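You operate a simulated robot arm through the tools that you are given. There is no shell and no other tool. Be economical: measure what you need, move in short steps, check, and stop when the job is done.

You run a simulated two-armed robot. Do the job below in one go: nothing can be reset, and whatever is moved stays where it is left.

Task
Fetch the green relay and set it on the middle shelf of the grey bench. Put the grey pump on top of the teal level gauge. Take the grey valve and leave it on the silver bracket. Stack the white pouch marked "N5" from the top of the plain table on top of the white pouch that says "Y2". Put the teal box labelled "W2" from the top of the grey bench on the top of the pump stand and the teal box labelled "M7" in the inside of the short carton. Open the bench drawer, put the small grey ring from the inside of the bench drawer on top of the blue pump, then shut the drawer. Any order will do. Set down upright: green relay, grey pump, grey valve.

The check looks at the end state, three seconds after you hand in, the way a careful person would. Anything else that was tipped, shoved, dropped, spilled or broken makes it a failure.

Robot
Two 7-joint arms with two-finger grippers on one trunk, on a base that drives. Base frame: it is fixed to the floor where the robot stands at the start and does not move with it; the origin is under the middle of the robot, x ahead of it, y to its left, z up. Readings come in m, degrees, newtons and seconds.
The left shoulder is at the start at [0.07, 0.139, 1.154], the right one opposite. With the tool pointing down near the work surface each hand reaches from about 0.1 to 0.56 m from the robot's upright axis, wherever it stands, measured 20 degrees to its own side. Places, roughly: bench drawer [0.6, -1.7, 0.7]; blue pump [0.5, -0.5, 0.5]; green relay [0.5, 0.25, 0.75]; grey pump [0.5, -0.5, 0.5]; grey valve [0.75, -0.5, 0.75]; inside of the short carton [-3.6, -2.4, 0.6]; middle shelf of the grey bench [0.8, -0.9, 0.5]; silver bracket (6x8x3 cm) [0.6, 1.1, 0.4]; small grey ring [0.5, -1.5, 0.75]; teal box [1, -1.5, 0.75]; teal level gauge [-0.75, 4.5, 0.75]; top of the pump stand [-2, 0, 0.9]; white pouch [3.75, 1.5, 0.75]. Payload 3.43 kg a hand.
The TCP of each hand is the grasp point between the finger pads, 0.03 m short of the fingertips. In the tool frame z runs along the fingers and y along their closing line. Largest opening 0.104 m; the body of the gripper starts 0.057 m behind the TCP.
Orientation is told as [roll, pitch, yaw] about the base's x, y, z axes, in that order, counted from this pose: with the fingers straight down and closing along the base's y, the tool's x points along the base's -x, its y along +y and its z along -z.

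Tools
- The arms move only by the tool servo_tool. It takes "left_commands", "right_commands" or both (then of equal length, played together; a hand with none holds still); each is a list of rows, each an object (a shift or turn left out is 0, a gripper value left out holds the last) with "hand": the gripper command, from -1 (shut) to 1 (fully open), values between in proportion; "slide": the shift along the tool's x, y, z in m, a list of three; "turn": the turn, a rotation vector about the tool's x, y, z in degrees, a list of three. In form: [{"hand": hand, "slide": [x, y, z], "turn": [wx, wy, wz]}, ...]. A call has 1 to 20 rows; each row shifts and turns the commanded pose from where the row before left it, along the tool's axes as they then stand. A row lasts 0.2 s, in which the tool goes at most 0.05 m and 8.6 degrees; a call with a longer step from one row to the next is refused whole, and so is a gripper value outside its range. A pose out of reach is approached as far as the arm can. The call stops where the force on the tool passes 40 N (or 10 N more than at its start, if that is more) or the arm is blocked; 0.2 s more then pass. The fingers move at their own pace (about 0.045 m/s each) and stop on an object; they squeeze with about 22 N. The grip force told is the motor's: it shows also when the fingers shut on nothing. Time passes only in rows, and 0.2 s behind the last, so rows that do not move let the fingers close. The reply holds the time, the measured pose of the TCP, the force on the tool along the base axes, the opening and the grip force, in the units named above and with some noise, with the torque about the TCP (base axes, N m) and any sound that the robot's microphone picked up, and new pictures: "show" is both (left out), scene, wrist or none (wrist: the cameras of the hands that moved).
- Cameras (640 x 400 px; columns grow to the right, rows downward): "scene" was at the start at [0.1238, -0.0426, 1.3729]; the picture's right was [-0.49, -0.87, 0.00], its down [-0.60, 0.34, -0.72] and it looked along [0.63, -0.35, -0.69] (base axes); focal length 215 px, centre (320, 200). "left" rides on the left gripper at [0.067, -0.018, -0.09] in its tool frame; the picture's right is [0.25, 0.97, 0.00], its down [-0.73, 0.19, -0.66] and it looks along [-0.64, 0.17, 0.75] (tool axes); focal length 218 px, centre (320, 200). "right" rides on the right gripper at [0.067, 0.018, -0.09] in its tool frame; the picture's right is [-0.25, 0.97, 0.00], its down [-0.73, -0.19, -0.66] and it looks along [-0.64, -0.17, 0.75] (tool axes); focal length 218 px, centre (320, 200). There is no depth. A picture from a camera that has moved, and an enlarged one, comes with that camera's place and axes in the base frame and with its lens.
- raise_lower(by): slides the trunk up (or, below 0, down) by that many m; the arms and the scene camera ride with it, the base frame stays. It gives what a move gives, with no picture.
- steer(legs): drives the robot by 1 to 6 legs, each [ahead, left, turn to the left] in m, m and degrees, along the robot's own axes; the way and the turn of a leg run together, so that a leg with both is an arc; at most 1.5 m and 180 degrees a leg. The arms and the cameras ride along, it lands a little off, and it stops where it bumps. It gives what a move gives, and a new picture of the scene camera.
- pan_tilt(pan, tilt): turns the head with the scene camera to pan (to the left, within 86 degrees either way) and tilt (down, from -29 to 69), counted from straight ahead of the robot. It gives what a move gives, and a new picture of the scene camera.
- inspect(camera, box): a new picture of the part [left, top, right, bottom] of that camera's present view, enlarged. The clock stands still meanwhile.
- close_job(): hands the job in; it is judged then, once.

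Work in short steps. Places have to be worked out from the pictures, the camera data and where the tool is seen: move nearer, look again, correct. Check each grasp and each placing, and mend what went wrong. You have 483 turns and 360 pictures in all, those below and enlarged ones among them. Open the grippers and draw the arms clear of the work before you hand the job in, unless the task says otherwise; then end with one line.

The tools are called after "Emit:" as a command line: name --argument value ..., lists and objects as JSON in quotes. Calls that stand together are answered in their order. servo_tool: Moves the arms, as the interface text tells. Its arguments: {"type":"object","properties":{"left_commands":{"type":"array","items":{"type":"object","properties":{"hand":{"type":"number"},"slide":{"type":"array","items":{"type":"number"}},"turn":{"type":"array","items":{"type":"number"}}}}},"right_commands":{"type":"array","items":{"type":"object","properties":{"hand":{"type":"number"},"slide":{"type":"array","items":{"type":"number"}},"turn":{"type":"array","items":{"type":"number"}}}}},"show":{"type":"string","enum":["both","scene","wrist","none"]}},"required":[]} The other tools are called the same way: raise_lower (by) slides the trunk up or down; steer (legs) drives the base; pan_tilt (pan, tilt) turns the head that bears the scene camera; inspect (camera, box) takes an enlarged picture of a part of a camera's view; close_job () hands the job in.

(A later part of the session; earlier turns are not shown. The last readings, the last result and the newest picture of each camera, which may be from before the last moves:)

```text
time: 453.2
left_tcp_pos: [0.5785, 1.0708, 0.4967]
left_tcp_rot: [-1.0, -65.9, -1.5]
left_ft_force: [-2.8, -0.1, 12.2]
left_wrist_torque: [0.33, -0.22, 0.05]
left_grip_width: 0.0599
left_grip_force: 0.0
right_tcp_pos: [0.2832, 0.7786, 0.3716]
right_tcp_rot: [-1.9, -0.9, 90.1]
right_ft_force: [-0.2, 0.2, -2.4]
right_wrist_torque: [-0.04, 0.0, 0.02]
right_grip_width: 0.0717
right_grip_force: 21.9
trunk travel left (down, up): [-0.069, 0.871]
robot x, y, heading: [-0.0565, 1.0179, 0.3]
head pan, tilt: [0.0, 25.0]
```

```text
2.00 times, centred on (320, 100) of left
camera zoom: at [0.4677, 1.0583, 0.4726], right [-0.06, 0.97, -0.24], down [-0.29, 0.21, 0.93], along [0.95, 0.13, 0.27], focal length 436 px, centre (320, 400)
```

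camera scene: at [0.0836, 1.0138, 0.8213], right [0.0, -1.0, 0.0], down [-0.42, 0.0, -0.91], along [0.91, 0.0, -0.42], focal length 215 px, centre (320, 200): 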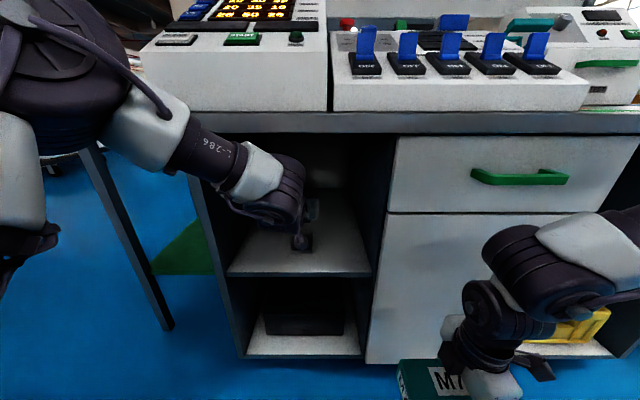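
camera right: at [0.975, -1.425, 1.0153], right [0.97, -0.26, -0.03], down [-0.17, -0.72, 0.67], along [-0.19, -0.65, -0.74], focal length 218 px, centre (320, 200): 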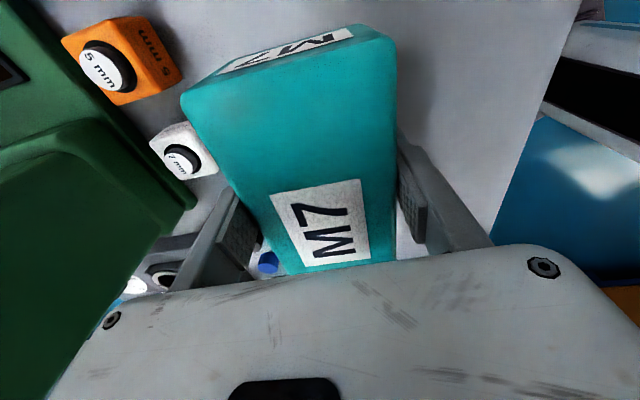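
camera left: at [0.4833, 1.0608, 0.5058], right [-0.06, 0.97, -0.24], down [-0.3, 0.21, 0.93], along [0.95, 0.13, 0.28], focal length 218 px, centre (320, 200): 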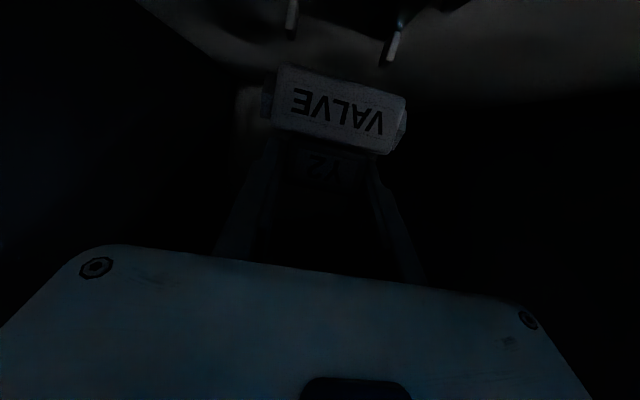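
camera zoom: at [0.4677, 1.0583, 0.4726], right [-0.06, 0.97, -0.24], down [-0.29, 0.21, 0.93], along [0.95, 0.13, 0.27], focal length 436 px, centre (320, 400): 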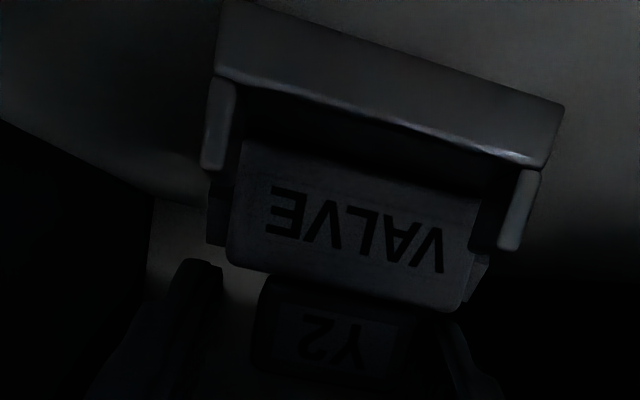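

Still light contact on a side nub; raise further and back out along the tool axis.

Emit:
servo_tool --left_commands '[{"slide": [-0.0046, 0, -0.002]}, {"slide": [-0.0046, 0, -0.002]}, {"slide": [-0.0046, 0, -0.002]}]' --show "none"

Emit:
inspect --camera "left" --box '[200, 0, 440, 200]'

```text
time: 454.0
left_tcp_pos: [0.5804, 1.0702, 0.5111]
left_tcp_rot: [-1.2, -65.9, -1.2]
left_ft_force: [0.5, 0.0, 0.5]
left_wrist_torque: [0.01, -0.02, 0.01]
left_grip_width: 0.0624
left_grip_force: 0.0
right_tcp_pos: [0.2832, 0.7798, 0.3715]
right_tcp_rot: [-1.8, -0.8, 90.1]
right_ft_force: [-0.2, -1.5, -2.9]
right_wrist_torque: [-0.07, -0.03, 0.02]
right_grip_width: 0.0718
right_grip_force: 21.8
trunk travel left (down, up): [-0.069, 0.871]
robot x, y, heading: [-0.0627, 1.0123, -0.1]
head pan, tilt: [0.0, 25.0]
```

```text
2.00 times, centred on (320, 100) of left
camera zoom: at [0.4689, 1.0581, 0.4864], right [-0.06, 0.97, -0.24], down [-0.29, 0.21, 0.93], along [0.95, 0.13, 0.27], focal length 436 px, centre (320, 400)
```

zoom: 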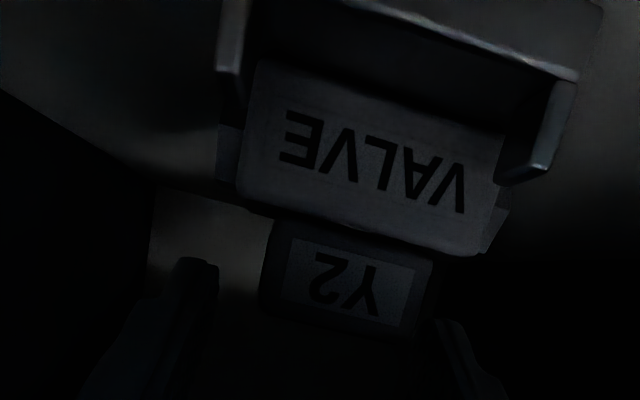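

Valve stands in the bracket. I drive back to clear and verify.

Emit:
steer --legs '[[-0.3, 0, 0], [0, 0.2, 0]]'

Emit:
inspect --camera "scene" --box '[330, 140, 430, 220]'

```text
time: 457.3
left_tcp_pos: [0.2821, 1.2709, 0.5119]
left_tcp_rot: [-1.2, -65.9, -1.5]
left_ft_force: [0.4, 0.1, 0.2]
left_wrist_torque: [0.03, 0.01, -0.02]
left_grip_width: 0.0623
left_grip_force: 0.0
right_tcp_pos: [-0.0157, 0.9785, 0.3716]
right_tcp_rot: [-1.8, -0.9, 90.1]
right_ft_force: [-0.9, -0.4, -2.2]
right_wrist_torque: [-0.03, 0.0, 0.0]
right_grip_width: 0.0716
right_grip_force: 22.0
trunk travel left (down, up): [-0.069, 0.871]
robot x, y, heading: [-0.359, 1.2189, -0.0]
head pan, tilt: [0.0, 25.0]
camera scene: at [-0.2143, 1.2155, 0.8214], right [0.0, -1.0, 0.0], down [-0.42, 0.0, -0.91], along [0.91, 0.0, -0.42], focal length 215 px, centre (320, 200)
```

scene: 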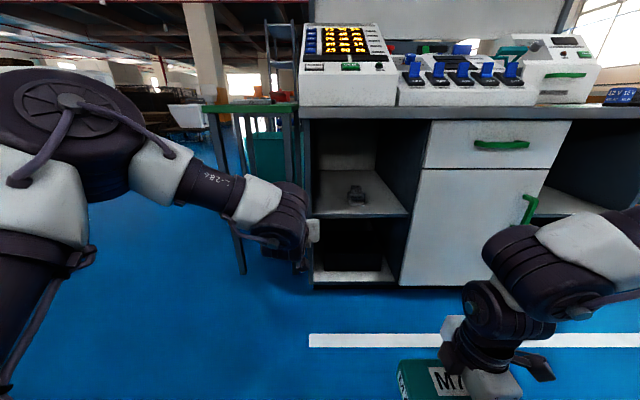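

```text
5.00 times, centred on (380, 180) of scene
camera zoom: at [-0.2143, 1.2155, 0.8214], right [0.0, -1.0, 0.0], down [-0.42, 0.0, -0.91], along [0.91, 0.0, -0.42], focal length 1075 px, centre (20, 300)
```

zoom: 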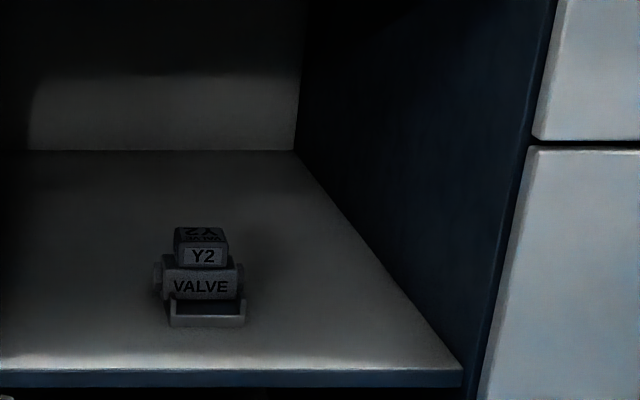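

The valve sits upright in the bracket. I fold the left hand back to vertical, raise the trunk, and look toward the south and west for the carton and pump stand.

Emit:
servo_tool --left_commands '[{"turn": [0, 8.2, 0]}, {"turn": [0, 8.2, 0]}, {"turn": [0, 8.2, 0]}, {"turn": [0, 8.2, 0]}, {"turn": [0, 8.2, 0]}, {"turn": [0, 8.2, 0]}, {"turn": [0, 8.2, 0]}, {"turn": [0, 8.2, 0]}, {"slide": [0.03, 0, -0.03]}, {"slide": [0.03, 0, -0.03]}, {"slide": [0.03, 0, -0.03]}]' --show "none"

Emit:
raise_lower --by 0.4

Emit:
raise_lower --by 0.2

Emit:
pan_tilt --pan -80 --tilt 15

```text
time: 459.7
left_tcp_pos: [0.0977, 1.2114, 0.5838]
left_tcp_rot: [-0.4, -0.3, -2.6]
left_ft_force: [0.8, -0.8, -0.1]
left_wrist_torque: [0.02, 0.05, 0.02]
left_grip_width: 0.0625
left_grip_force: 0.0
left hand out of reach, approached as far as the arm can: row 3, 4, 5, 6, 7, 8
right_tcp_pos: [-0.015, 0.9806, 0.371]
right_tcp_rot: [-1.8, -0.9, 90.0]
right_ft_force: [0.2, 0.0, -3.6]
right_wrist_torque: [-0.07, 0.01, 0.05]
right_grip_width: 0.0719
right_grip_force: 21.6
trunk travel left (down, up): [-0.069, 0.871]
robot x, y, heading: [-0.3564, 1.217, 0.2]
head pan, tilt: [0.0, 25.0]
```

```text
time: 463.5
left_tcp_pos: [0.0973, 1.2107, 0.9828]
left_tcp_rot: [-0.5, -0.2, -2.6]
left_ft_force: [0.4, -0.4, 0.4]
left_wrist_torque: [0.0, -0.02, -0.03]
left_grip_width: 0.0627
left_grip_force: 0.0
right_tcp_pos: [-0.0141, 0.9806, 0.7723]
right_tcp_rot: [-1.8, -0.8, 90.0]
right_ft_force: [-0.6, -0.1, -2.7]
right_wrist_torque: [-0.03, -0.01, 0.01]
right_grip_width: 0.0716
right_grip_force: 21.8
trunk travel left (down, up): [-0.469, 0.471]
robot x, y, heading: [-0.3581, 1.2175, 0.0]
head pan, tilt: [0.0, 25.0]
```

```text
time: 465.7
left_tcp_pos: [0.0979, 1.2109, 1.1818]
left_tcp_rot: [-0.4, -0.3, -2.7]
left_ft_force: [0.6, -0.4, -0.1]
left_wrist_torque: [0.01, 0.01, 0.06]
left_grip_width: 0.0625
left_grip_force: 0.2
right_tcp_pos: [-0.0147, 0.9803, 0.9713]
right_tcp_rot: [-1.8, -0.9, 90.0]
right_ft_force: [1.1, -0.6, -2.8]
right_wrist_torque: [-0.06, -0.03, 0.02]
right_grip_width: 0.0719
right_grip_force: 21.9
trunk travel left (down, up): [-0.669, 0.271]
robot x, y, heading: [-0.3568, 1.215, 0.2]
head pan, tilt: [0.0, 25.0]
```

```text
time: 467.2
left_tcp_pos: [0.0969, 1.2112, 1.1828]
left_tcp_rot: [-0.5, -0.3, -2.6]
left_ft_force: [0.1, 0.3, -0.5]
left_wrist_torque: [0.0, -0.01, -0.01]
left_grip_width: 0.0626
left_grip_force: 0.0
right_tcp_pos: [-0.0144, 0.9802, 0.9712]
right_tcp_rot: [-1.8, -0.9, 90.0]
right_ft_force: [1.1, -0.5, -2.6]
right_wrist_torque: [-0.04, 0.01, -0.03]
right_grip_width: 0.0716
right_grip_force: 21.6
trunk travel left (down, up): [-0.669, 0.271]
robot x, y, heading: [-0.3533, 1.2201, -0.0]
head pan, tilt: [-80.0, 15.0]
camera scene: at [-0.29, 1.1234, 1.4377], right [-0.98, -0.17, 0.0], down [-0.05, 0.26, -0.97], along [0.17, -0.95, -0.26], focal length 215 px, centre (320, 200)
```

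scene: 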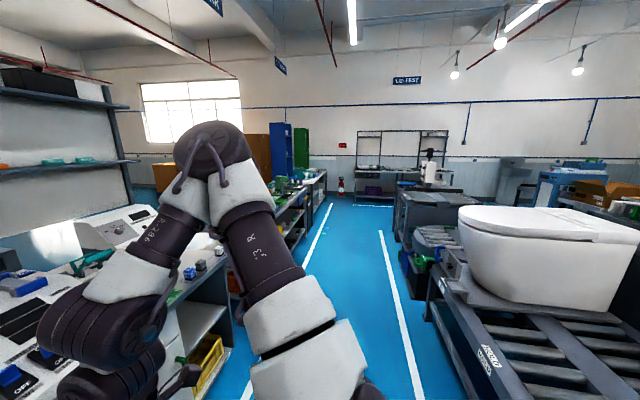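

Cartons seem to stand far to the south-west. I face south and drive down the aisle, keeping to its western part.

Emit:
steer --legs '[[0, 0, -90], [1.3, 0.0, 0], [1.3, 0, 0]]'

Emit:
pan_tilt --pan -45 --tilt 15

```text
time: 483.6
left_tcp_pos: [-0.3377, -1.8141, 1.1839]
left_tcp_rot: [-0.6, -0.3, -91.7]
left_ft_force: [-0.4, 0.4, 0.2]
left_wrist_torque: [-0.01, 0.0, 0.03]
left_grip_width: 0.0626
left_grip_force: 0.1
right_tcp_pos: [-0.5709, -1.7059, 0.9712]
right_tcp_rot: [-1.8, -0.9, 0.8]
right_ft_force: [0.0, -0.8, -2.8]
right_wrist_torque: [-0.04, 0.06, -0.01]
right_grip_width: 0.0715
right_grip_force: 21.9
trunk travel left (down, up): [-0.669, 0.271]
robot x, y, heading: [-0.34, -1.36, -88.8]
head pan, tilt: [-80.0, 15.0]
camera scene: at [-0.4286, -1.4286, 1.4377], right [-0.19, 0.98, 0.0], down [0.25, 0.05, -0.97], along [-0.95, -0.18, -0.26], focal length 215 px, centre (320, 200)
```

scene: 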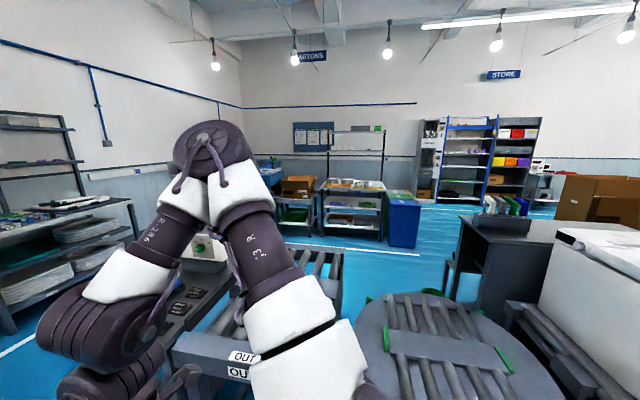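

```text
time: 484.6
left_tcp_pos: [-0.3381, -1.8147, 1.1827]
left_tcp_rot: [-0.6, -0.2, -91.6]
left_ft_force: [-0.2, -0.2, -0.3]
left_wrist_torque: [0.01, 0.03, 0.01]
left_grip_width: 0.0626
left_grip_force: 0.1
right_tcp_pos: [-0.5723, -1.7074, 0.9711]
right_tcp_rot: [-1.7, -0.9, 1.0]
right_ft_force: [-0.2, 0.0, -3.2]
right_wrist_torque: [0.01, 0.06, -0.02]
right_grip_width: 0.0717
right_grip_force: 22.0
trunk travel left (down, up): [-0.669, 0.271]
robot x, y, heading: [-0.3404, -1.3592, -89.2]
head pan, tilt: [-45.0, 15.0]
camera scene: at [-0.402, -1.4781, 1.4377], right [-0.72, 0.7, 0.0], down [0.18, 0.19, -0.97], along [-0.67, -0.69, -0.26], focal length 215 px, centre (320, 200)
```

scene: 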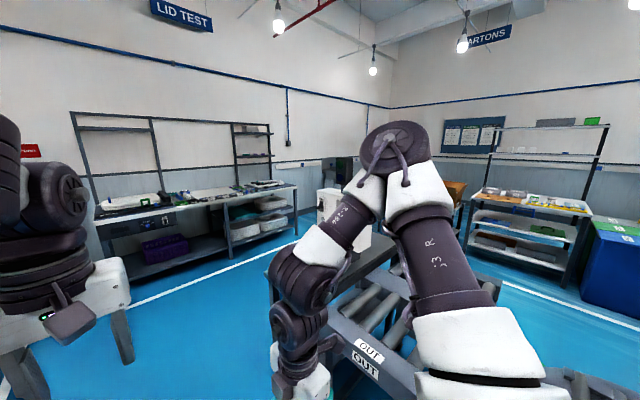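

The "CARTONS" sign is at the west wall; a corridor runs south of the OUT conveyor table (y≈-3). I go there and turn west.

Emit:
steer --legs '[[1.4, 0, 0], [0.25, 0, 0], [0, 0, -91]]'

Emit:
pan_tilt --pan 0 --tilt 20

```text
time: 496.8
left_tcp_pos: [-0.7901, -2.9884, 1.1831]
left_tcp_rot: [-0.5, -0.3, 177.6]
left_ft_force: [-0.4, -0.1, -0.4]
left_wrist_torque: [-0.01, 0.01, -0.01]
left_grip_width: 0.0625
left_grip_force: 0.0
right_tcp_pos: [-0.6775, -2.7558, 0.9718]
right_tcp_rot: [-1.8, -1.0, -89.9]
right_ft_force: [0.2, 0.8, -3.0]
right_wrist_torque: [0.07, 0.02, -0.02]
right_grip_width: 0.0718
right_grip_force: 21.4
trunk travel left (down, up): [-0.669, 0.271]
robot x, y, heading: [-0.3351, -2.9953, 180.1]
head pan, tilt: [-45.0, 15.0]
camera scene: at [-0.4482, -2.9302, 1.4377], right [0.71, 0.71, 0.0], down [0.18, -0.18, -0.97], along [-0.68, 0.68, -0.26], focal length 215 px, centre (320, 200)
```

scene: 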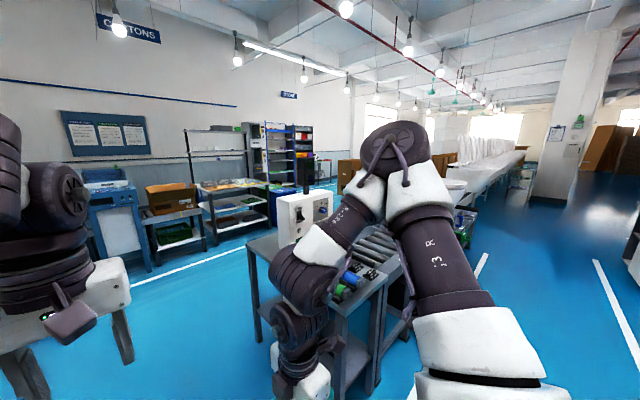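

```text
time: 497.9
left_tcp_pos: [-0.79, -2.9887, 1.1828]
left_tcp_rot: [-0.4, -0.3, 177.5]
left_ft_force: [0.0, 0.5, -0.8]
left_wrist_torque: [0.05, -0.02, 0.0]
left_grip_width: 0.0625
left_grip_force: 0.0
right_tcp_pos: [-0.6765, -2.7562, 0.9709]
right_tcp_rot: [-1.8, -0.9, -90.1]
right_ft_force: [-0.5, -0.6, -2.2]
right_wrist_torque: [0.05, 0.01, 0.0]
right_grip_width: 0.0717
right_grip_force: 21.8
trunk travel left (down, up): [-0.669, 0.271]
robot x, y, heading: [-0.3329, -2.9933, 180.0]
head pan, tilt: [0.0, 20.0]
camera scene: at [-0.4753, -2.996, 1.4295], right [0.0, 1.0, 0.0], down [0.34, 0.0, -0.94], along [-0.94, 0.0, -0.34], focal length 215 px, centre (320, 200)
```

scene: 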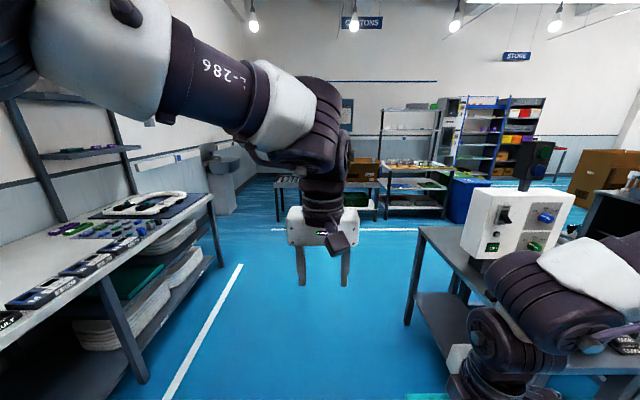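

Clear corridor. I shift left slightly and drive west toward the carton table.

Emit:
steer --legs '[[0.3, 0.17, 0], [1.45, 0, 0], [0.35, 0, 0]]'

Emit:
pan_tilt --pan -30 --tilt 25

```text
time: 508.9
left_tcp_pos: [-2.9075, -3.2028, 1.1832]
left_tcp_rot: [-0.5, -0.4, 179.3]
left_ft_force: [0.0, 0.0, 0.4]
left_wrist_torque: [-0.01, 0.02, -0.01]
left_grip_width: 0.0624
left_grip_force: 0.0
right_tcp_pos: [-2.8026, -2.9678, 0.9715]
right_tcp_rot: [-1.8, -0.8, -88.2]
right_ft_force: [-0.4, -0.7, -2.9]
right_wrist_torque: [0.04, 0.02, 0.02]
right_grip_width: 0.0718
right_grip_force: 21.9
trunk travel left (down, up): [-0.669, 0.271]
robot x, y, heading: [-2.4517, -3.1972, -178.3]
head pan, tilt: [0.0, 20.0]
camera scene: at [-2.5935, -3.2015, 1.4297], right [-0.03, 1.0, 0.0], down [0.34, 0.01, -0.94], along [-0.94, -0.03, -0.34], focal length 215 px, centre (320, 200)
```

scene: 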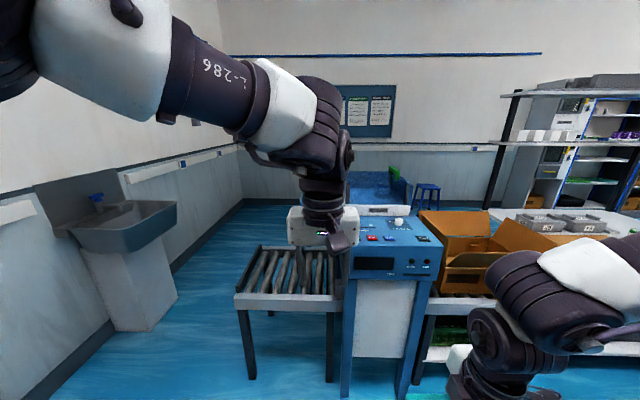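

```text
time: 509.9
left_tcp_pos: [-2.9091, -3.204, 1.1828]
left_tcp_rot: [-0.5, -0.3, 179.2]
left_ft_force: [0.2, -0.8, -0.8]
left_wrist_torque: [0.0, 0.0, -0.01]
left_grip_width: 0.0623
left_grip_force: 0.0
right_tcp_pos: [-2.8028, -2.9688, 0.9708]
right_tcp_rot: [-1.8, -0.9, -88.2]
right_ft_force: [0.5, 0.1, -2.6]
right_wrist_torque: [0.05, 0.01, -0.03]
right_grip_width: 0.0717
right_grip_force: 21.3
trunk travel left (down, up): [-0.669, 0.271]
robot x, y, heading: [-2.4518, -3.1951, -178.2]
head pan, tilt: [-30.0, 25.0]
camera scene: at [-2.5824, -3.1551, 1.4215], right [0.47, 0.88, 0.0], down [0.37, -0.2, -0.91], along [-0.8, 0.43, -0.42], focal length 215 px, centre (320, 200)
```

scene: 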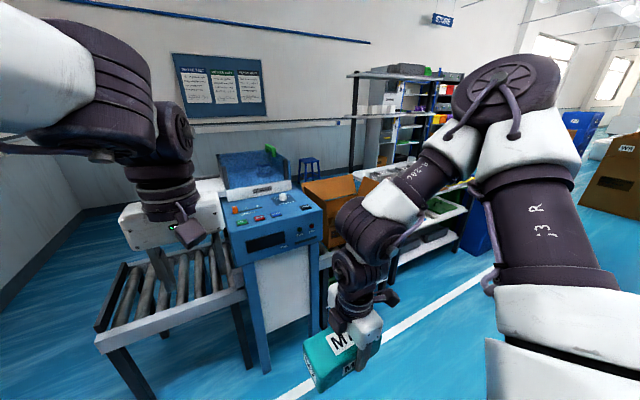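

I move north to face the cartons squarely.

Emit:
steer --legs '[[0.05, -0.6, -1.8]]'

Emit:
pan_tilt --pan 0 --tilt 35

```text
time: 513.3
left_tcp_pos: [-2.9729, -2.5963, 1.1827]
left_tcp_rot: [-0.4, -0.3, 178.2]
left_ft_force: [0.5, -0.1, -0.7]
left_wrist_torque: [-0.02, -0.01, -0.03]
left_grip_width: 0.0624
left_grip_force: 0.0
right_tcp_pos: [-2.8635, -2.3634, 0.9714]
right_tcp_rot: [-1.7, -0.9, -89.2]
right_ft_force: [-0.6, 0.7, -3.3]
right_wrist_torque: [0.04, 0.02, 0.02]
right_grip_width: 0.0716
right_grip_force: 22.1
trunk travel left (down, up): [-0.669, 0.271]
robot x, y, heading: [-2.5153, -2.5942, -179.1]
head pan, tilt: [-30.0, 25.0]
camera scene: at [-2.6462, -2.5538, 1.4215], right [0.49, 0.87, 0.0], down [0.37, -0.21, -0.91], along [-0.79, 0.44, -0.42], focal length 215 px, centre (320, 200)
```

scene: 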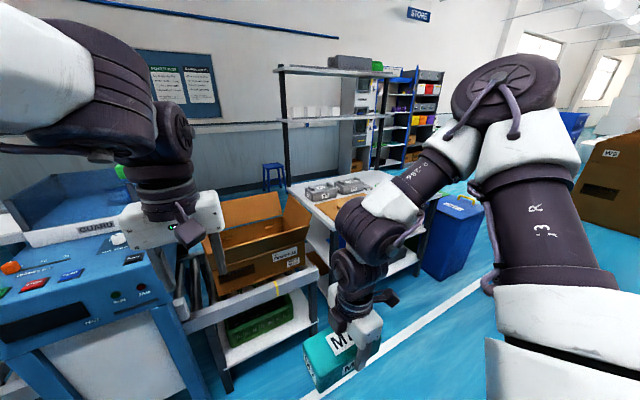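

```text
time: 514.2
left_tcp_pos: [-2.9728, -2.5958, 1.1821]
left_tcp_rot: [-0.5, -0.4, 178.3]
left_ft_force: [-0.4, 0.0, -0.4]
left_wrist_torque: [-0.02, -0.03, 0.0]
left_grip_width: 0.0623
left_grip_force: 0.1
right_tcp_pos: [-2.8639, -2.3625, 0.9708]
right_tcp_rot: [-1.8, -1.0, -89.2]
right_ft_force: [0.2, 0.8, -2.4]
right_wrist_torque: [0.06, 0.0, 0.0]
right_grip_width: 0.0716
right_grip_force: 22.2
trunk travel left (down, up): [-0.669, 0.271]
robot x, y, heading: [-2.5193, -2.595, -179.2]
head pan, tilt: [0.0, 35.0]
camera scene: at [-2.6538, -2.5995, 1.4057], right [-0.01, 1.0, 0.0], down [0.57, 0.01, -0.82], along [-0.82, -0.01, -0.57], focal length 215 px, centre (320, 200)
```

scene: 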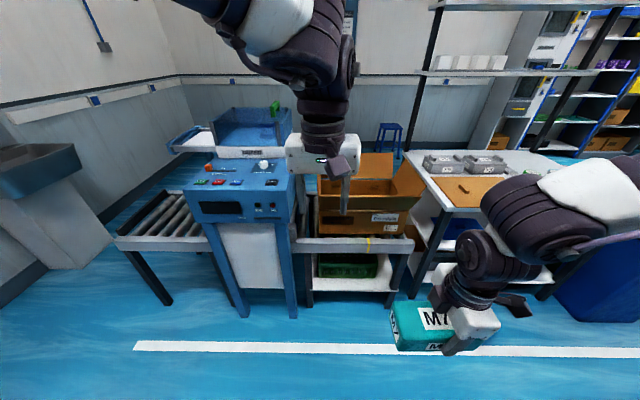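

Zoom on the carton.

Emit:
inspect --camera "scene" --box '[290, 140, 450, 310]'

```text
2.35 times, centred on (370, 225) of scene
camera zoom: at [-2.6538, -2.5995, 1.4057], right [-0.01, 1.0, 0.0], down [0.57, 0.01, -0.82], along [-0.82, -0.01, -0.57], focal length 506 px, centre (202, 141)
```

zoom: 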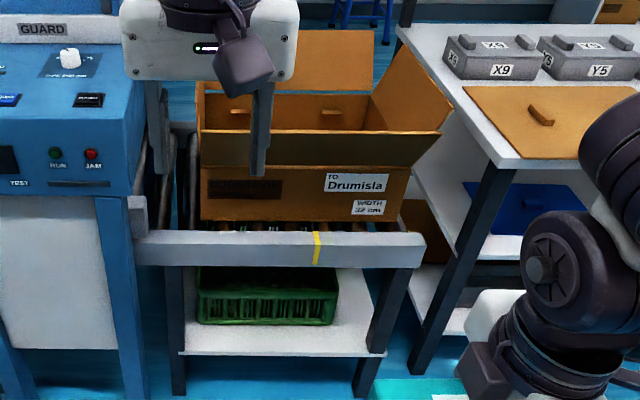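

The open carton ("WIDTH 32 cm") spans y≈-2.6…-2.19, x≈-3.45…-3.75, rim ≈0.79. I tuck the left hand, and drive closer with the box held high.

Emit:
servo_tool --left_commands '[{"slide": [0.035, 0, 0]}, {"slide": [0.035, 0, 0]}, {"slide": [0.035, 0, 0]}]' --show "none"

Emit:
steer --legs '[[0.42, 0.04, -0.8]]'

Emit:
servo_tool --right_commands '[{"slide": [0, -0.04, 0]}, {"slide": [0, -0.04, 0]}, {"slide": [0, -0.04, 0]}, {"slide": [0, -0.03, 0]}]' --show "both"

```text
time: 515.0
left_tcp_pos: [-2.8684, -2.6017, 1.1841]
left_tcp_rot: [-0.5, -0.3, 178.4]
left_ft_force: [-0.3, -0.3, 0.1]
left_wrist_torque: [-0.01, 0.01, 0.01]
left_grip_width: 0.0624
left_grip_force: 0.2
right_tcp_pos: [-2.8631, -2.3623, 0.9727]
right_tcp_rot: [-1.7, -0.9, -89.2]
right_ft_force: [0.1, 0.5, -2.6]
right_wrist_torque: [0.04, -0.02, 0.03]
right_grip_width: 0.0716
right_grip_force: 22.1
trunk travel left (down, up): [-0.669, 0.271]
robot x, y, heading: [-2.5174, -2.5965, -179.2]
head pan, tilt: [0.0, 35.0]
```

```text
time: 517.6
left_tcp_pos: [-3.2878, -2.6341, 1.1832]
left_tcp_rot: [-0.5, -0.4, 177.1]
left_ft_force: [0.1, 0.2, -0.7]
left_wrist_torque: [0.02, -0.04, -0.01]
left_grip_width: 0.0626
left_grip_force: 0.0
right_tcp_pos: [-3.28, -2.3974, 0.9709]
right_tcp_rot: [-1.8, -0.9, -90.4]
right_ft_force: [1.2, 0.7, -2.5]
right_wrist_torque: [0.01, -0.01, 0.03]
right_grip_width: 0.0718
right_grip_force: 22.3
trunk travel left (down, up): [-0.669, 0.271]
robot x, y, heading: [-2.938, -2.6394, 179.8]
head pan, tilt: [0.0, 35.0]
camera scene: at [-3.0737, -2.6377, 1.4058], right [0.01, 1.0, 0.0], down [0.57, 0.0, -0.82], along [-0.82, 0.01, -0.57], focal length 215 px, centre (320, 200)
```

scene: 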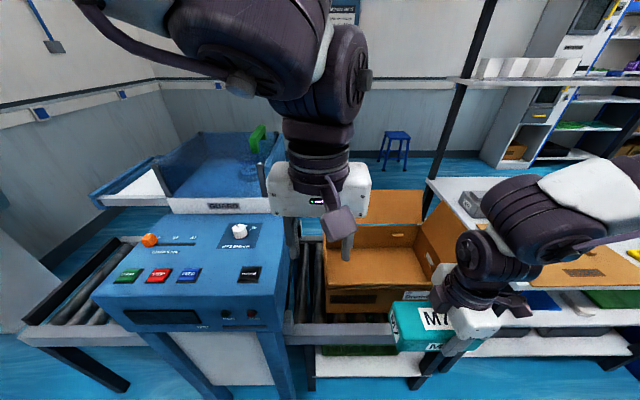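

```text
time: 518.6
left_tcp_pos: [-3.2903, -2.6343, 1.1824]
left_tcp_rot: [-0.6, -0.1, 176.9]
left_ft_force: [-0.1, -0.5, 0.5]
left_wrist_torque: [0.0, -0.02, 0.04]
left_grip_width: 0.0623
left_grip_force: 0.0
right_tcp_pos: [-3.4302, -2.3958, 0.9744]
right_tcp_rot: [-1.5, -0.8, -90.5]
right_ft_force: [-0.3, -0.5, -2.9]
right_wrist_torque: [0.06, -0.06, 0.02]
right_grip_width: 0.0717
right_grip_force: 21.9
trunk travel left (down, up): [-0.669, 0.271]
robot x, y, heading: [-2.9322, -2.6367, 179.3]
head pan, tilt: [0.0, 35.0]
camera scene: at [-3.0763, -2.6376, 1.4055], right [0.01, 1.0, 0.0], down [0.57, 0.0, -0.82], along [-0.82, 0.01, -0.57], focal length 215 px, centre (320, 200)
camera right: at [-3.4099, -2.3263, 1.0631], right [0.97, -0.26, -0.02], down [-0.18, -0.72, 0.67], along [-0.19, -0.65, -0.74], focal length 218 px, centre (320, 200)
```

scene: 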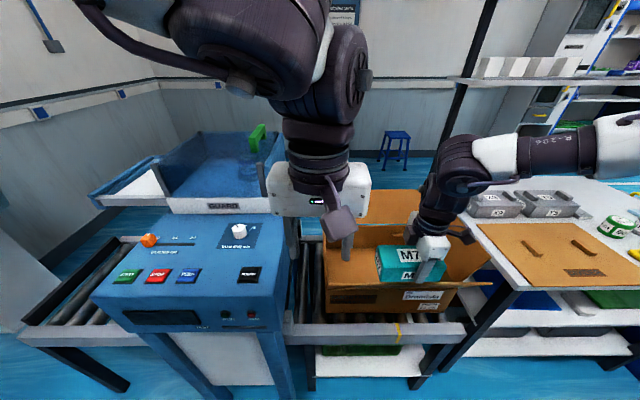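
right: 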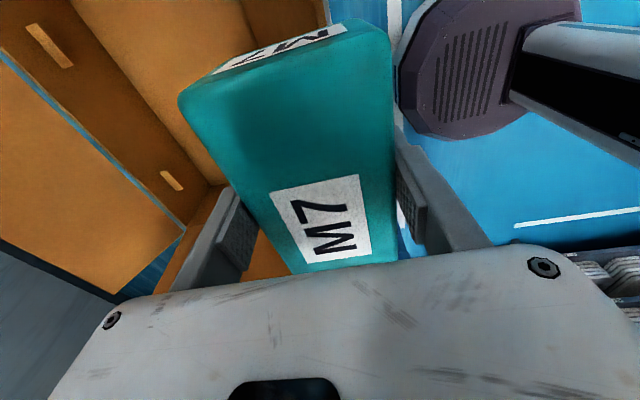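

The carton spans x≈-3.465…-3.76. I drive 12 cm further so the box is over the opening.

Emit:
steer --legs '[[0.13, 0, 0]]'

Emit:
servo_tool --right_commands '[{"slide": [0, 0, 0.03]}, {"slide": [0, 0, 0.03]}]' --show "both"

```text
time: 519.9
left_tcp_pos: [-3.4147, -2.6342, 1.1839]
left_tcp_rot: [-0.4, -0.4, 177.1]
left_ft_force: [0.3, 0.3, 0.3]
left_wrist_torque: [0.0, 0.03, -0.04]
left_grip_width: 0.0625
left_grip_force: 0.0
right_tcp_pos: [-3.5545, -2.3947, 0.9767]
right_tcp_rot: [-1.8, -0.9, -90.3]
right_ft_force: [1.1, -0.5, -3.3]
right_wrist_torque: [0.07, 0.02, 0.01]
right_grip_width: 0.0714
right_grip_force: 22.2
trunk travel left (down, up): [-0.669, 0.271]
robot x, y, heading: [-3.066, -2.6391, 179.5]
head pan, tilt: [0.0, 35.0]
camera scene: at [-3.2001, -2.637, 1.4059], right [0.01, 1.0, 0.0], down [0.57, 0.0, -0.82], along [-0.82, 0.0, -0.57], focal length 215 px, centre (320, 200)
```

scene: 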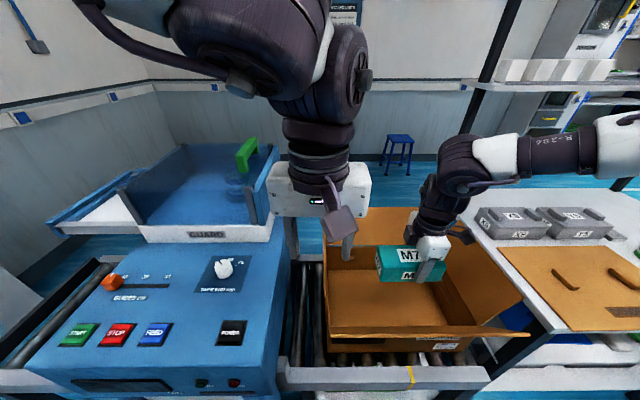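

```text
time: 520.5
left_tcp_pos: [-3.4172, -2.6339, 1.1827]
left_tcp_rot: [-0.5, -0.3, 177.2]
left_ft_force: [-0.6, 0.5, 0.4]
left_wrist_torque: [0.01, 0.01, 0.0]
left_grip_width: 0.0622
left_grip_force: 0.0
right_tcp_pos: [-3.5577, -2.3975, 0.914]
right_tcp_rot: [-1.8, -0.9, -90.3]
right_ft_force: [-0.5, 0.1, -3.1]
right_wrist_torque: [0.02, 0.02, -0.01]
right_grip_width: 0.0716
right_grip_force: 21.9
trunk travel left (down, up): [-0.669, 0.271]
robot x, y, heading: [-3.0668, -2.6342, 179.6]
head pan, tilt: [0.0, 35.0]
camera scene: at [-3.2028, -2.6365, 1.4056], right [0.01, 1.0, 0.0], down [0.57, 0.0, -0.82], along [-0.82, 0.0, -0.57], focal length 215 px, centre (320, 200)
camera right: at [-3.5379, -2.3278, 1.0033], right [0.97, -0.26, -0.03], down [-0.17, -0.72, 0.67], along [-0.19, -0.65, -0.74], focal length 218 px, centre (320, 200)
```

scene: 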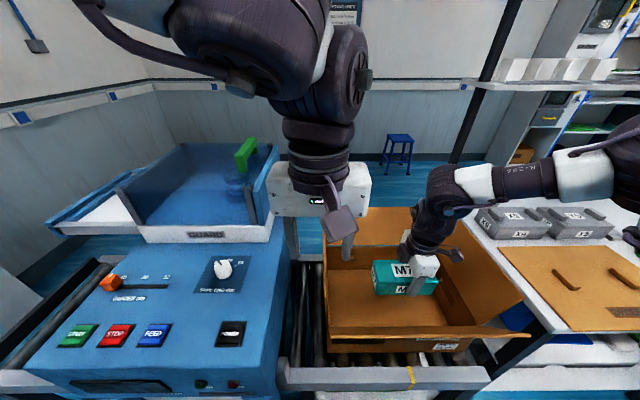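
right: 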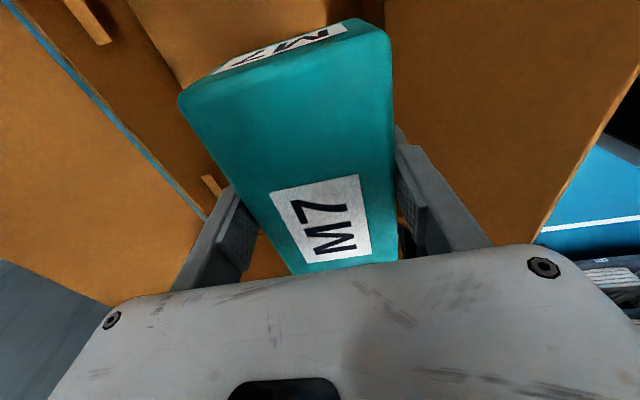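

The box is over the carton's interior. I lower it with the arm.

Emit:
servo_tool --right_commands '[{"slide": [0, 0, 0.04]}, {"slide": [0, 0, 0.04]}, {"slide": [0, 0, 0.04]}, {"slide": [0, 0, 0.03]}]' --show "both"

```text
time: 521.5
left_tcp_pos: [-3.4175, -2.6328, 1.1831]
left_tcp_rot: [-0.5, -0.2, 177.1]
left_ft_force: [0.3, -1.1, 0.0]
left_wrist_torque: [-0.02, 0.0, -0.02]
left_grip_width: 0.0625
left_grip_force: 0.1
right_tcp_pos: [-3.5286, -2.3562, 0.8238]
right_tcp_rot: [-1.8, -1.1, -90.4]
right_ft_force: [0.6, -0.1, -2.8]
right_wrist_torque: [0.04, 0.0, -0.01]
right_grip_width: 0.0717
right_grip_force: 22.0
right hand out of reach, approached as far as the arm can: row 2, 3, 4
trunk travel left (down, up): [-0.669, 0.271]
robot x, y, heading: [-3.0637, -2.6353, 179.8]
head pan, tilt: [0.0, 35.0]
camera scene: at [-3.2024, -2.6364, 1.4056], right [0.01, 1.0, 0.0], down [0.57, 0.0, -0.82], along [-0.82, 0.0, -0.57], focal length 215 px, centre (320, 200)
camera right: at [-3.5089, -2.2869, 0.9122], right [0.97, -0.26, -0.03], down [-0.17, -0.72, 0.68], along [-0.19, -0.65, -0.74], focal length 218 px, centre (320, 200)
```

scene: 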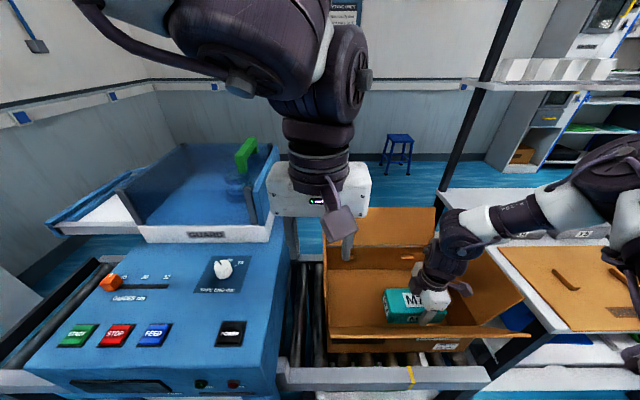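
right: 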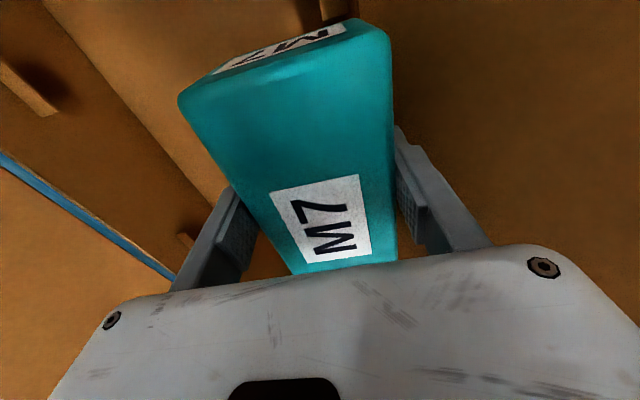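

The arm drifts at its limit, so I nudge the base 2.5 cm and use the trunk to lower further.

Emit:
steer --legs '[[0.03, 0.03, 0]]'

Emit:
raise_lower --by -0.1

Emit:
servo_tool --right_commands '[{}]' --show "both"

```text
time: 522.4
left_tcp_pos: [-3.4334, -2.6486, 1.1817]
left_tcp_rot: [-0.6, -0.2, 176.5]
left_ft_force: [-0.7, -0.3, 0.3]
left_wrist_torque: [0.03, -0.02, 0.0]
left_grip_width: 0.0626
left_grip_force: 0.1
right_tcp_pos: [-3.5419, -2.3685, 0.8253]
right_tcp_rot: [-1.6, -0.9, -90.9]
right_ft_force: [-0.1, -1.0, -3.7]
right_wrist_torque: [0.1, -0.08, -0.02]
right_grip_width: 0.0715
right_grip_force: 21.8
trunk travel left (down, up): [-0.669, 0.271]
robot x, y, heading: [-3.0786, -2.6514, 179.1]
head pan, tilt: [0.0, 35.0]
stopped in leg 1: the robot was blocked; the commanded pose is now the measured one
camera scene: at [-3.2191, -2.6538, 1.4053], right [0.02, 1.0, 0.0], down [0.58, -0.01, -0.82], along [-0.82, 0.01, -0.58], focal length 215 px, centre (320, 200)
```

scene: 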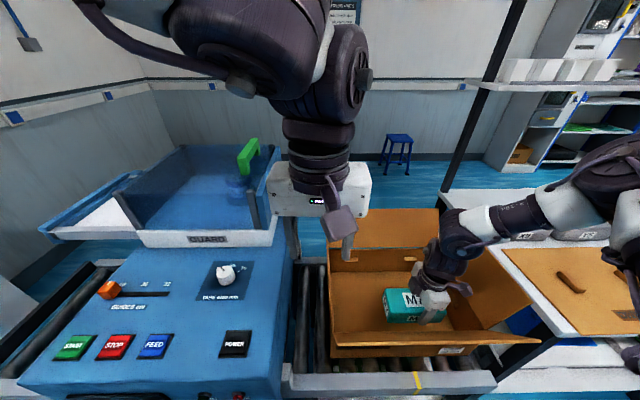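

```text
time: 523.8
left_tcp_pos: [-3.4335, -2.6464, 1.0827]
left_tcp_rot: [-0.4, -0.2, 176.6]
left_ft_force: [0.2, -0.5, -0.5]
left_wrist_torque: [0.0, -0.02, -0.01]
left_grip_width: 0.0623
left_grip_force: 0.1
right_tcp_pos: [-3.5458, -2.3675, 0.7244]
right_tcp_rot: [-2.0, -1.1, -90.9]
right_ft_force: [-31.5, -2.1, 7.7]
right_wrist_torque: [0.21, -1.48, 0.25]
right_grip_width: 0.0717
right_grip_force: 22.0
trunk travel left (down, up): [-0.569, 0.371]
robot x, y, heading: [-3.0767, -2.6488, 179.3]
head pan, tilt: [0.0, 35.0]
```

```text
time: 524.2
left_tcp_pos: [-3.4336, -2.6446, 1.0827]
left_tcp_rot: [-0.4, -0.2, 176.6]
left_ft_force: [1.1, 0.0, 0.1]
left_wrist_torque: [-0.01, 0.02, -0.04]
left_grip_width: 0.0623
left_grip_force: 0.1
right_tcp_pos: [-3.5442, -2.368, 0.7243]
right_tcp_rot: [-1.9, -1.0, -90.8]
right_ft_force: [-36.0, -4.3, 7.5]
right_wrist_torque: [0.27, -1.57, 0.19]
right_grip_width: 0.0716
right_grip_force: 22.3
trunk travel left (down, up): [-0.569, 0.371]
robot x, y, heading: [-3.0767, -2.651, 179.1]
head pan, tilt: [0.0, 35.0]
camera scene: at [-3.2202, -2.6515, 1.3052], right [0.02, 1.0, 0.0], down [0.58, -0.01, -0.82], along [-0.82, 0.01, -0.58], focal length 215 px, centre (320, 200)
camera right: at [-3.5237, -2.2987, 0.8122], right [0.96, -0.27, -0.03], down [-0.18, -0.71, 0.68], along [-0.2, -0.65, -0.74], focal length 218 px, centre (320, 200)
```

scene: 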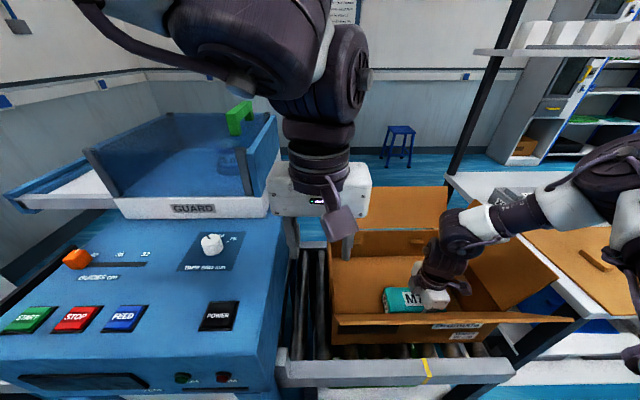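
right: 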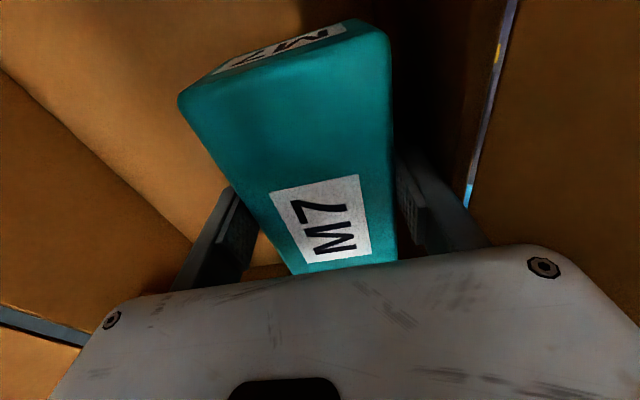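

The hand presses 36 N against the carton's front wall. I move it away from the wall toward the carton's middle.

Emit:
servo_tool --right_commands '[{"slide": [0, -0.012, 0]}, {"slide": [0, -0.012, 0]}]' --show "none"

```text
time: 524.8
left_tcp_pos: [-3.4316, -2.646, 1.0833]
left_tcp_rot: [-0.5, -0.3, 176.4]
left_ft_force: [0.5, -0.1, 0.7]
left_wrist_torque: [0.02, -0.02, -0.01]
left_grip_width: 0.0624
left_grip_force: 0.1
right_tcp_pos: [-3.5577, -2.3593, 0.7304]
right_tcp_rot: [-1.5, -0.9, -91.1]
right_ft_force: [-0.8, 0.1, -2.7]
right_wrist_torque: [0.05, -0.04, -0.05]
right_grip_width: 0.0716
right_grip_force: 21.9
right hand out of reach, approached as far as the arm can: row 1, 2
trunk travel left (down, up): [-0.569, 0.371]
robot x, y, heading: [-3.0782, -2.6521, 179.0]
head pan, tilt: [0.0, 35.0]
```

Free again. I lower the trunk another 4 cm and check forces.

Emit:
raise_lower --by -0.04

```text
time: 525.6
left_tcp_pos: [-3.4299, -2.6448, 1.0429]
left_tcp_rot: [-0.6, -0.4, 176.4]
left_ft_force: [0.8, 0.3, 0.4]
left_wrist_torque: [0.0, -0.01, 0.0]
left_grip_width: 0.0623
left_grip_force: 0.0
right_tcp_pos: [-3.5611, -2.361, 0.693]
right_tcp_rot: [-1.9, -1.1, -90.9]
right_ft_force: [0.6, 0.3, -2.2]
right_wrist_torque: [0.05, 0.01, -0.02]
right_grip_width: 0.0718
right_grip_force: 22.1
trunk travel left (down, up): [-0.529, 0.411]
robot x, y, heading: [-3.0822, -2.6492, 179.0]
head pan, tilt: [0.0, 35.0]
```

Emit:
raise_lower --by -0.012

Emit:
inspect --camera "right" --box '[0, 0, 640, 400]'

```text
time: 526.2
left_tcp_pos: [-3.4299, -2.6448, 1.0311]
left_tcp_rot: [-0.4, -0.4, 176.5]
left_ft_force: [-0.5, -0.9, -0.2]
left_wrist_torque: [0.02, 0.01, 0.02]
left_grip_width: 0.0623
left_grip_force: 0.1
right_tcp_pos: [-3.5594, -2.3618, 0.6803]
right_tcp_rot: [-1.9, -1.1, -90.9]
right_ft_force: [-0.2, -0.8, -2.9]
right_wrist_torque: [0.05, -0.03, 0.01]
right_grip_width: 0.0718
right_grip_force: 22.2
trunk travel left (down, up): [-0.517, 0.423]
robot x, y, heading: [-3.078, -2.6493, 179.1]
head pan, tilt: [0.0, 35.0]
```

```text
1.00 times, centred on (320, 200) of right (not enlarged: the box is as wide or as high as the picture)
camera zoom: at [-3.539, -2.292, 0.7683], right [0.96, -0.27, -0.03], down [-0.18, -0.71, 0.68], along [-0.2, -0.65, -0.74], focal length 218 px, centre (320, 200)
```

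zoom: 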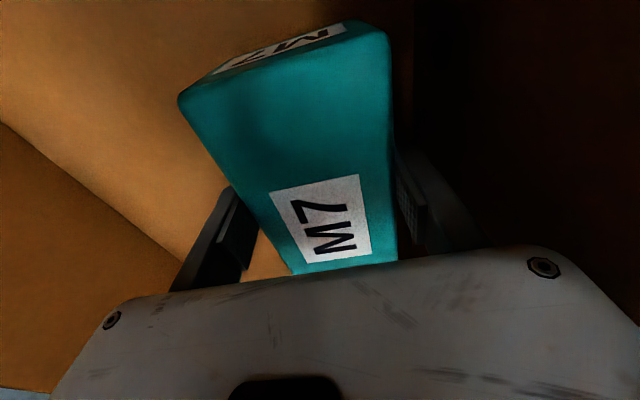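

No contact yet; continue in 8 mm steps.

Emit:
raise_lower --by -0.01

Emit:
raise_lower --by -0.01

```text
time: 526.8
left_tcp_pos: [-3.4294, -2.6443, 1.0213]
left_tcp_rot: [-0.5, -0.4, 176.4]
left_ft_force: [0.7, 0.4, 0.2]
left_wrist_torque: [0.01, 0.02, 0.01]
left_grip_width: 0.0624
left_grip_force: 0.1
right_tcp_pos: [-3.5607, -2.3603, 0.6704]
right_tcp_rot: [-1.9, -1.2, -91.0]
right_ft_force: [0.6, 0.7, -2.2]
right_wrist_torque: [0.05, 0.03, -0.01]
right_grip_width: 0.0718
right_grip_force: 22.0
trunk travel left (down, up): [-0.507, 0.433]
robot x, y, heading: [-3.0779, -2.651, 179.2]
head pan, tilt: [0.0, 35.0]
```

```text
time: 527.4
left_tcp_pos: [-3.4293, -2.6446, 1.012]
left_tcp_rot: [-0.5, -0.5, 176.5]
left_ft_force: [0.7, -0.8, 1.2]
left_wrist_torque: [-0.02, 0.01, -0.02]
left_grip_width: 0.0624
left_grip_force: 0.1
right_tcp_pos: [-3.5593, -2.3616, 0.6599]
right_tcp_rot: [-1.9, -1.1, -90.8]
right_ft_force: [0.3, -0.2, -2.7]
right_wrist_torque: [0.08, -0.01, 0.0]
right_grip_width: 0.0716
right_grip_force: 21.7
trunk travel left (down, up): [-0.497, 0.443]
robot x, y, heading: [-3.0784, -2.6508, 179.4]
head pan, tilt: [0.0, 35.0]
```

Emit:
raise_lower --by -0.012

Emit:
raise_lower --by -0.01

```text
time: 528.0
left_tcp_pos: [-3.4293, -2.6471, 1.0]
left_tcp_rot: [-0.5, -0.5, 176.6]
left_ft_force: [-0.3, 0.3, -0.4]
left_wrist_torque: [-0.01, -0.03, -0.01]
left_grip_width: 0.0626
left_grip_force: 0.0
right_tcp_pos: [-3.5614, -2.3626, 0.6492]
right_tcp_rot: [-2.2, -1.1, -90.9]
right_ft_force: [0.6, -0.3, 17.9]
right_wrist_torque: [0.0, -0.74, 0.13]
right_grip_width: 0.0719
right_grip_force: 21.8
trunk travel left (down, up): [-0.485, 0.455]
robot x, y, heading: [-3.0796, -2.6483, 178.9]
head pan, tilt: [0.0, 35.0]
```

```text
time: 528.4
left_tcp_pos: [-3.4285, -2.6451, 0.9916]
left_tcp_rot: [-0.5, -0.5, 176.5]
left_ft_force: [0.4, -0.7, -0.9]
left_wrist_torque: [-0.02, 0.04, 0.0]
left_grip_width: 0.0625
left_grip_force: 0.1
right_tcp_pos: [-3.5601, -2.362, 0.6432]
right_tcp_rot: [-2.0, -1.1, -91.0]
right_ft_force: [5.8, 0.3, 17.4]
right_wrist_torque: [0.46, -1.14, -0.12]
right_grip_width: 0.0717
right_grip_force: 22.0
trunk travel left (down, up): [-0.476, 0.464]
robot x, y, heading: [-3.0764, -2.6515, 179.2]
head pan, tilt: [0.0, 35.0]
stopped: the force on the tool passed its limit at 57 N (the readings are from after the stop); the commanded pose is now the measured one
```

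Contact with the carton floor. Open the gripper and rise.

Emit:
servo_tool --right_commands '[{"slide": [0, 0, -0.004]}, {"hand": 0.7}, {}, {}]' --show "none"

Emit:
raise_lower --by 0.15

Emit:
servo_tool --right_commands '[{"slide": [0, 0, -0.03]}, {"slide": [0, 0, -0.04]}, {"slide": [0, 0, -0.04]}]' --show "both"

```text
time: 529.4
left_tcp_pos: [-3.4288, -2.6454, 0.9915]
left_tcp_rot: [-0.5, -0.4, 176.4]
left_ft_force: [-0.1, 0.6, 0.8]
left_wrist_torque: [0.0, 0.03, 0.0]
left_grip_width: 0.0625
left_grip_force: 0.1
right_tcp_pos: [-3.5609, -2.3623, 0.6457]
right_tcp_rot: [-2.0, -1.1, -91.1]
right_ft_force: [-1.0, -1.3, 5.9]
right_wrist_torque: [0.01, -0.29, -0.01]
right_grip_width: 0.0862
right_grip_force: 0.0
trunk travel left (down, up): [-0.476, 0.464]
robot x, y, heading: [-3.0795, -2.6557, 179.0]
head pan, tilt: [0.0, 35.0]
```

```text
time: 531.2
left_tcp_pos: [-3.429, -2.6446, 1.1422]
left_tcp_rot: [-0.5, -0.4, 176.5]
left_ft_force: [-0.2, 0.3, -0.1]
left_wrist_torque: [-0.01, 0.0, -0.03]
left_grip_width: 0.0625
left_grip_force: 0.2
right_tcp_pos: [-3.5596, -2.3606, 0.7943]
right_tcp_rot: [-1.9, -1.1, -91.0]
right_ft_force: [-0.1, 0.6, 0.5]
right_wrist_torque: [-0.03, -0.01, 0.02]
right_grip_width: 0.0886
right_grip_force: 0.0
trunk travel left (down, up): [-0.626, 0.314]
robot x, y, heading: [-3.0776, -2.6554, 179.0]
head pan, tilt: [0.0, 35.0]
```

```text
time: 532.0
left_tcp_pos: [-3.4294, -2.6448, 1.1415]
left_tcp_rot: [-0.5, -0.5, 176.5]
left_ft_force: [0.4, 0.5, -0.1]
left_wrist_torque: [0.0, -0.01, -0.04]
left_grip_width: 0.0625
left_grip_force: 0.1
right_tcp_pos: [-3.553, -2.3605, 0.9093]
right_tcp_rot: [-2.0, -1.2, -91.0]
right_ft_force: [0.6, 0.0, 0.8]
right_wrist_torque: [-0.02, 0.03, 0.02]
right_grip_width: 0.0883
right_grip_force: 0.0
trunk travel left (down, up): [-0.626, 0.314]
robot x, y, heading: [-3.0787, -2.6485, 179.0]
head pan, tilt: [0.0, 35.0]
camera scene: at [-3.2142, -2.6511, 1.3631], right [0.02, 1.0, 0.0], down [0.57, -0.01, -0.82], along [-0.82, 0.01, -0.57], focal length 215 px, centre (320, 200)
camera right: at [-3.5331, -2.2916, 0.9969], right [0.96, -0.27, -0.03], down [-0.18, -0.71, 0.68], along [-0.2, -0.65, -0.74], focal length 218 px, centre (320, 200)
```

scene: 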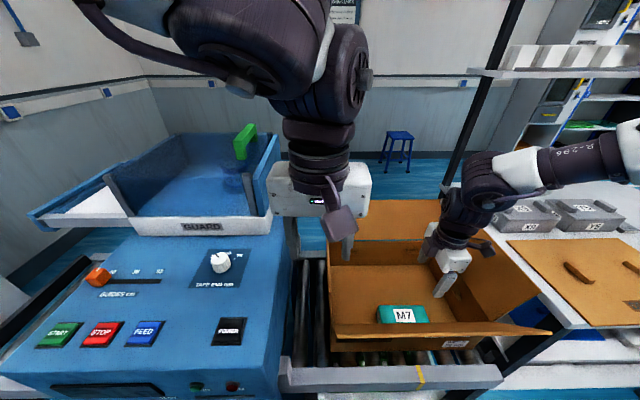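
right: 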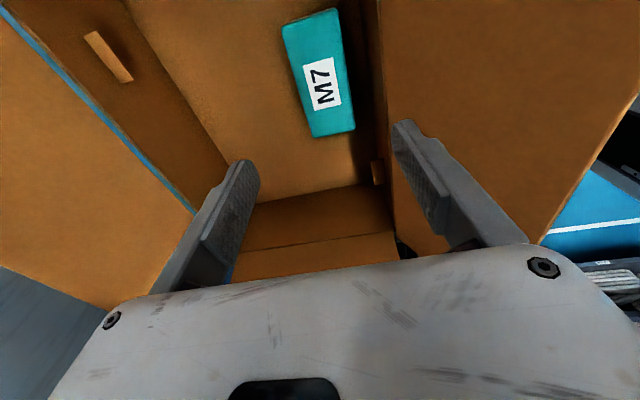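

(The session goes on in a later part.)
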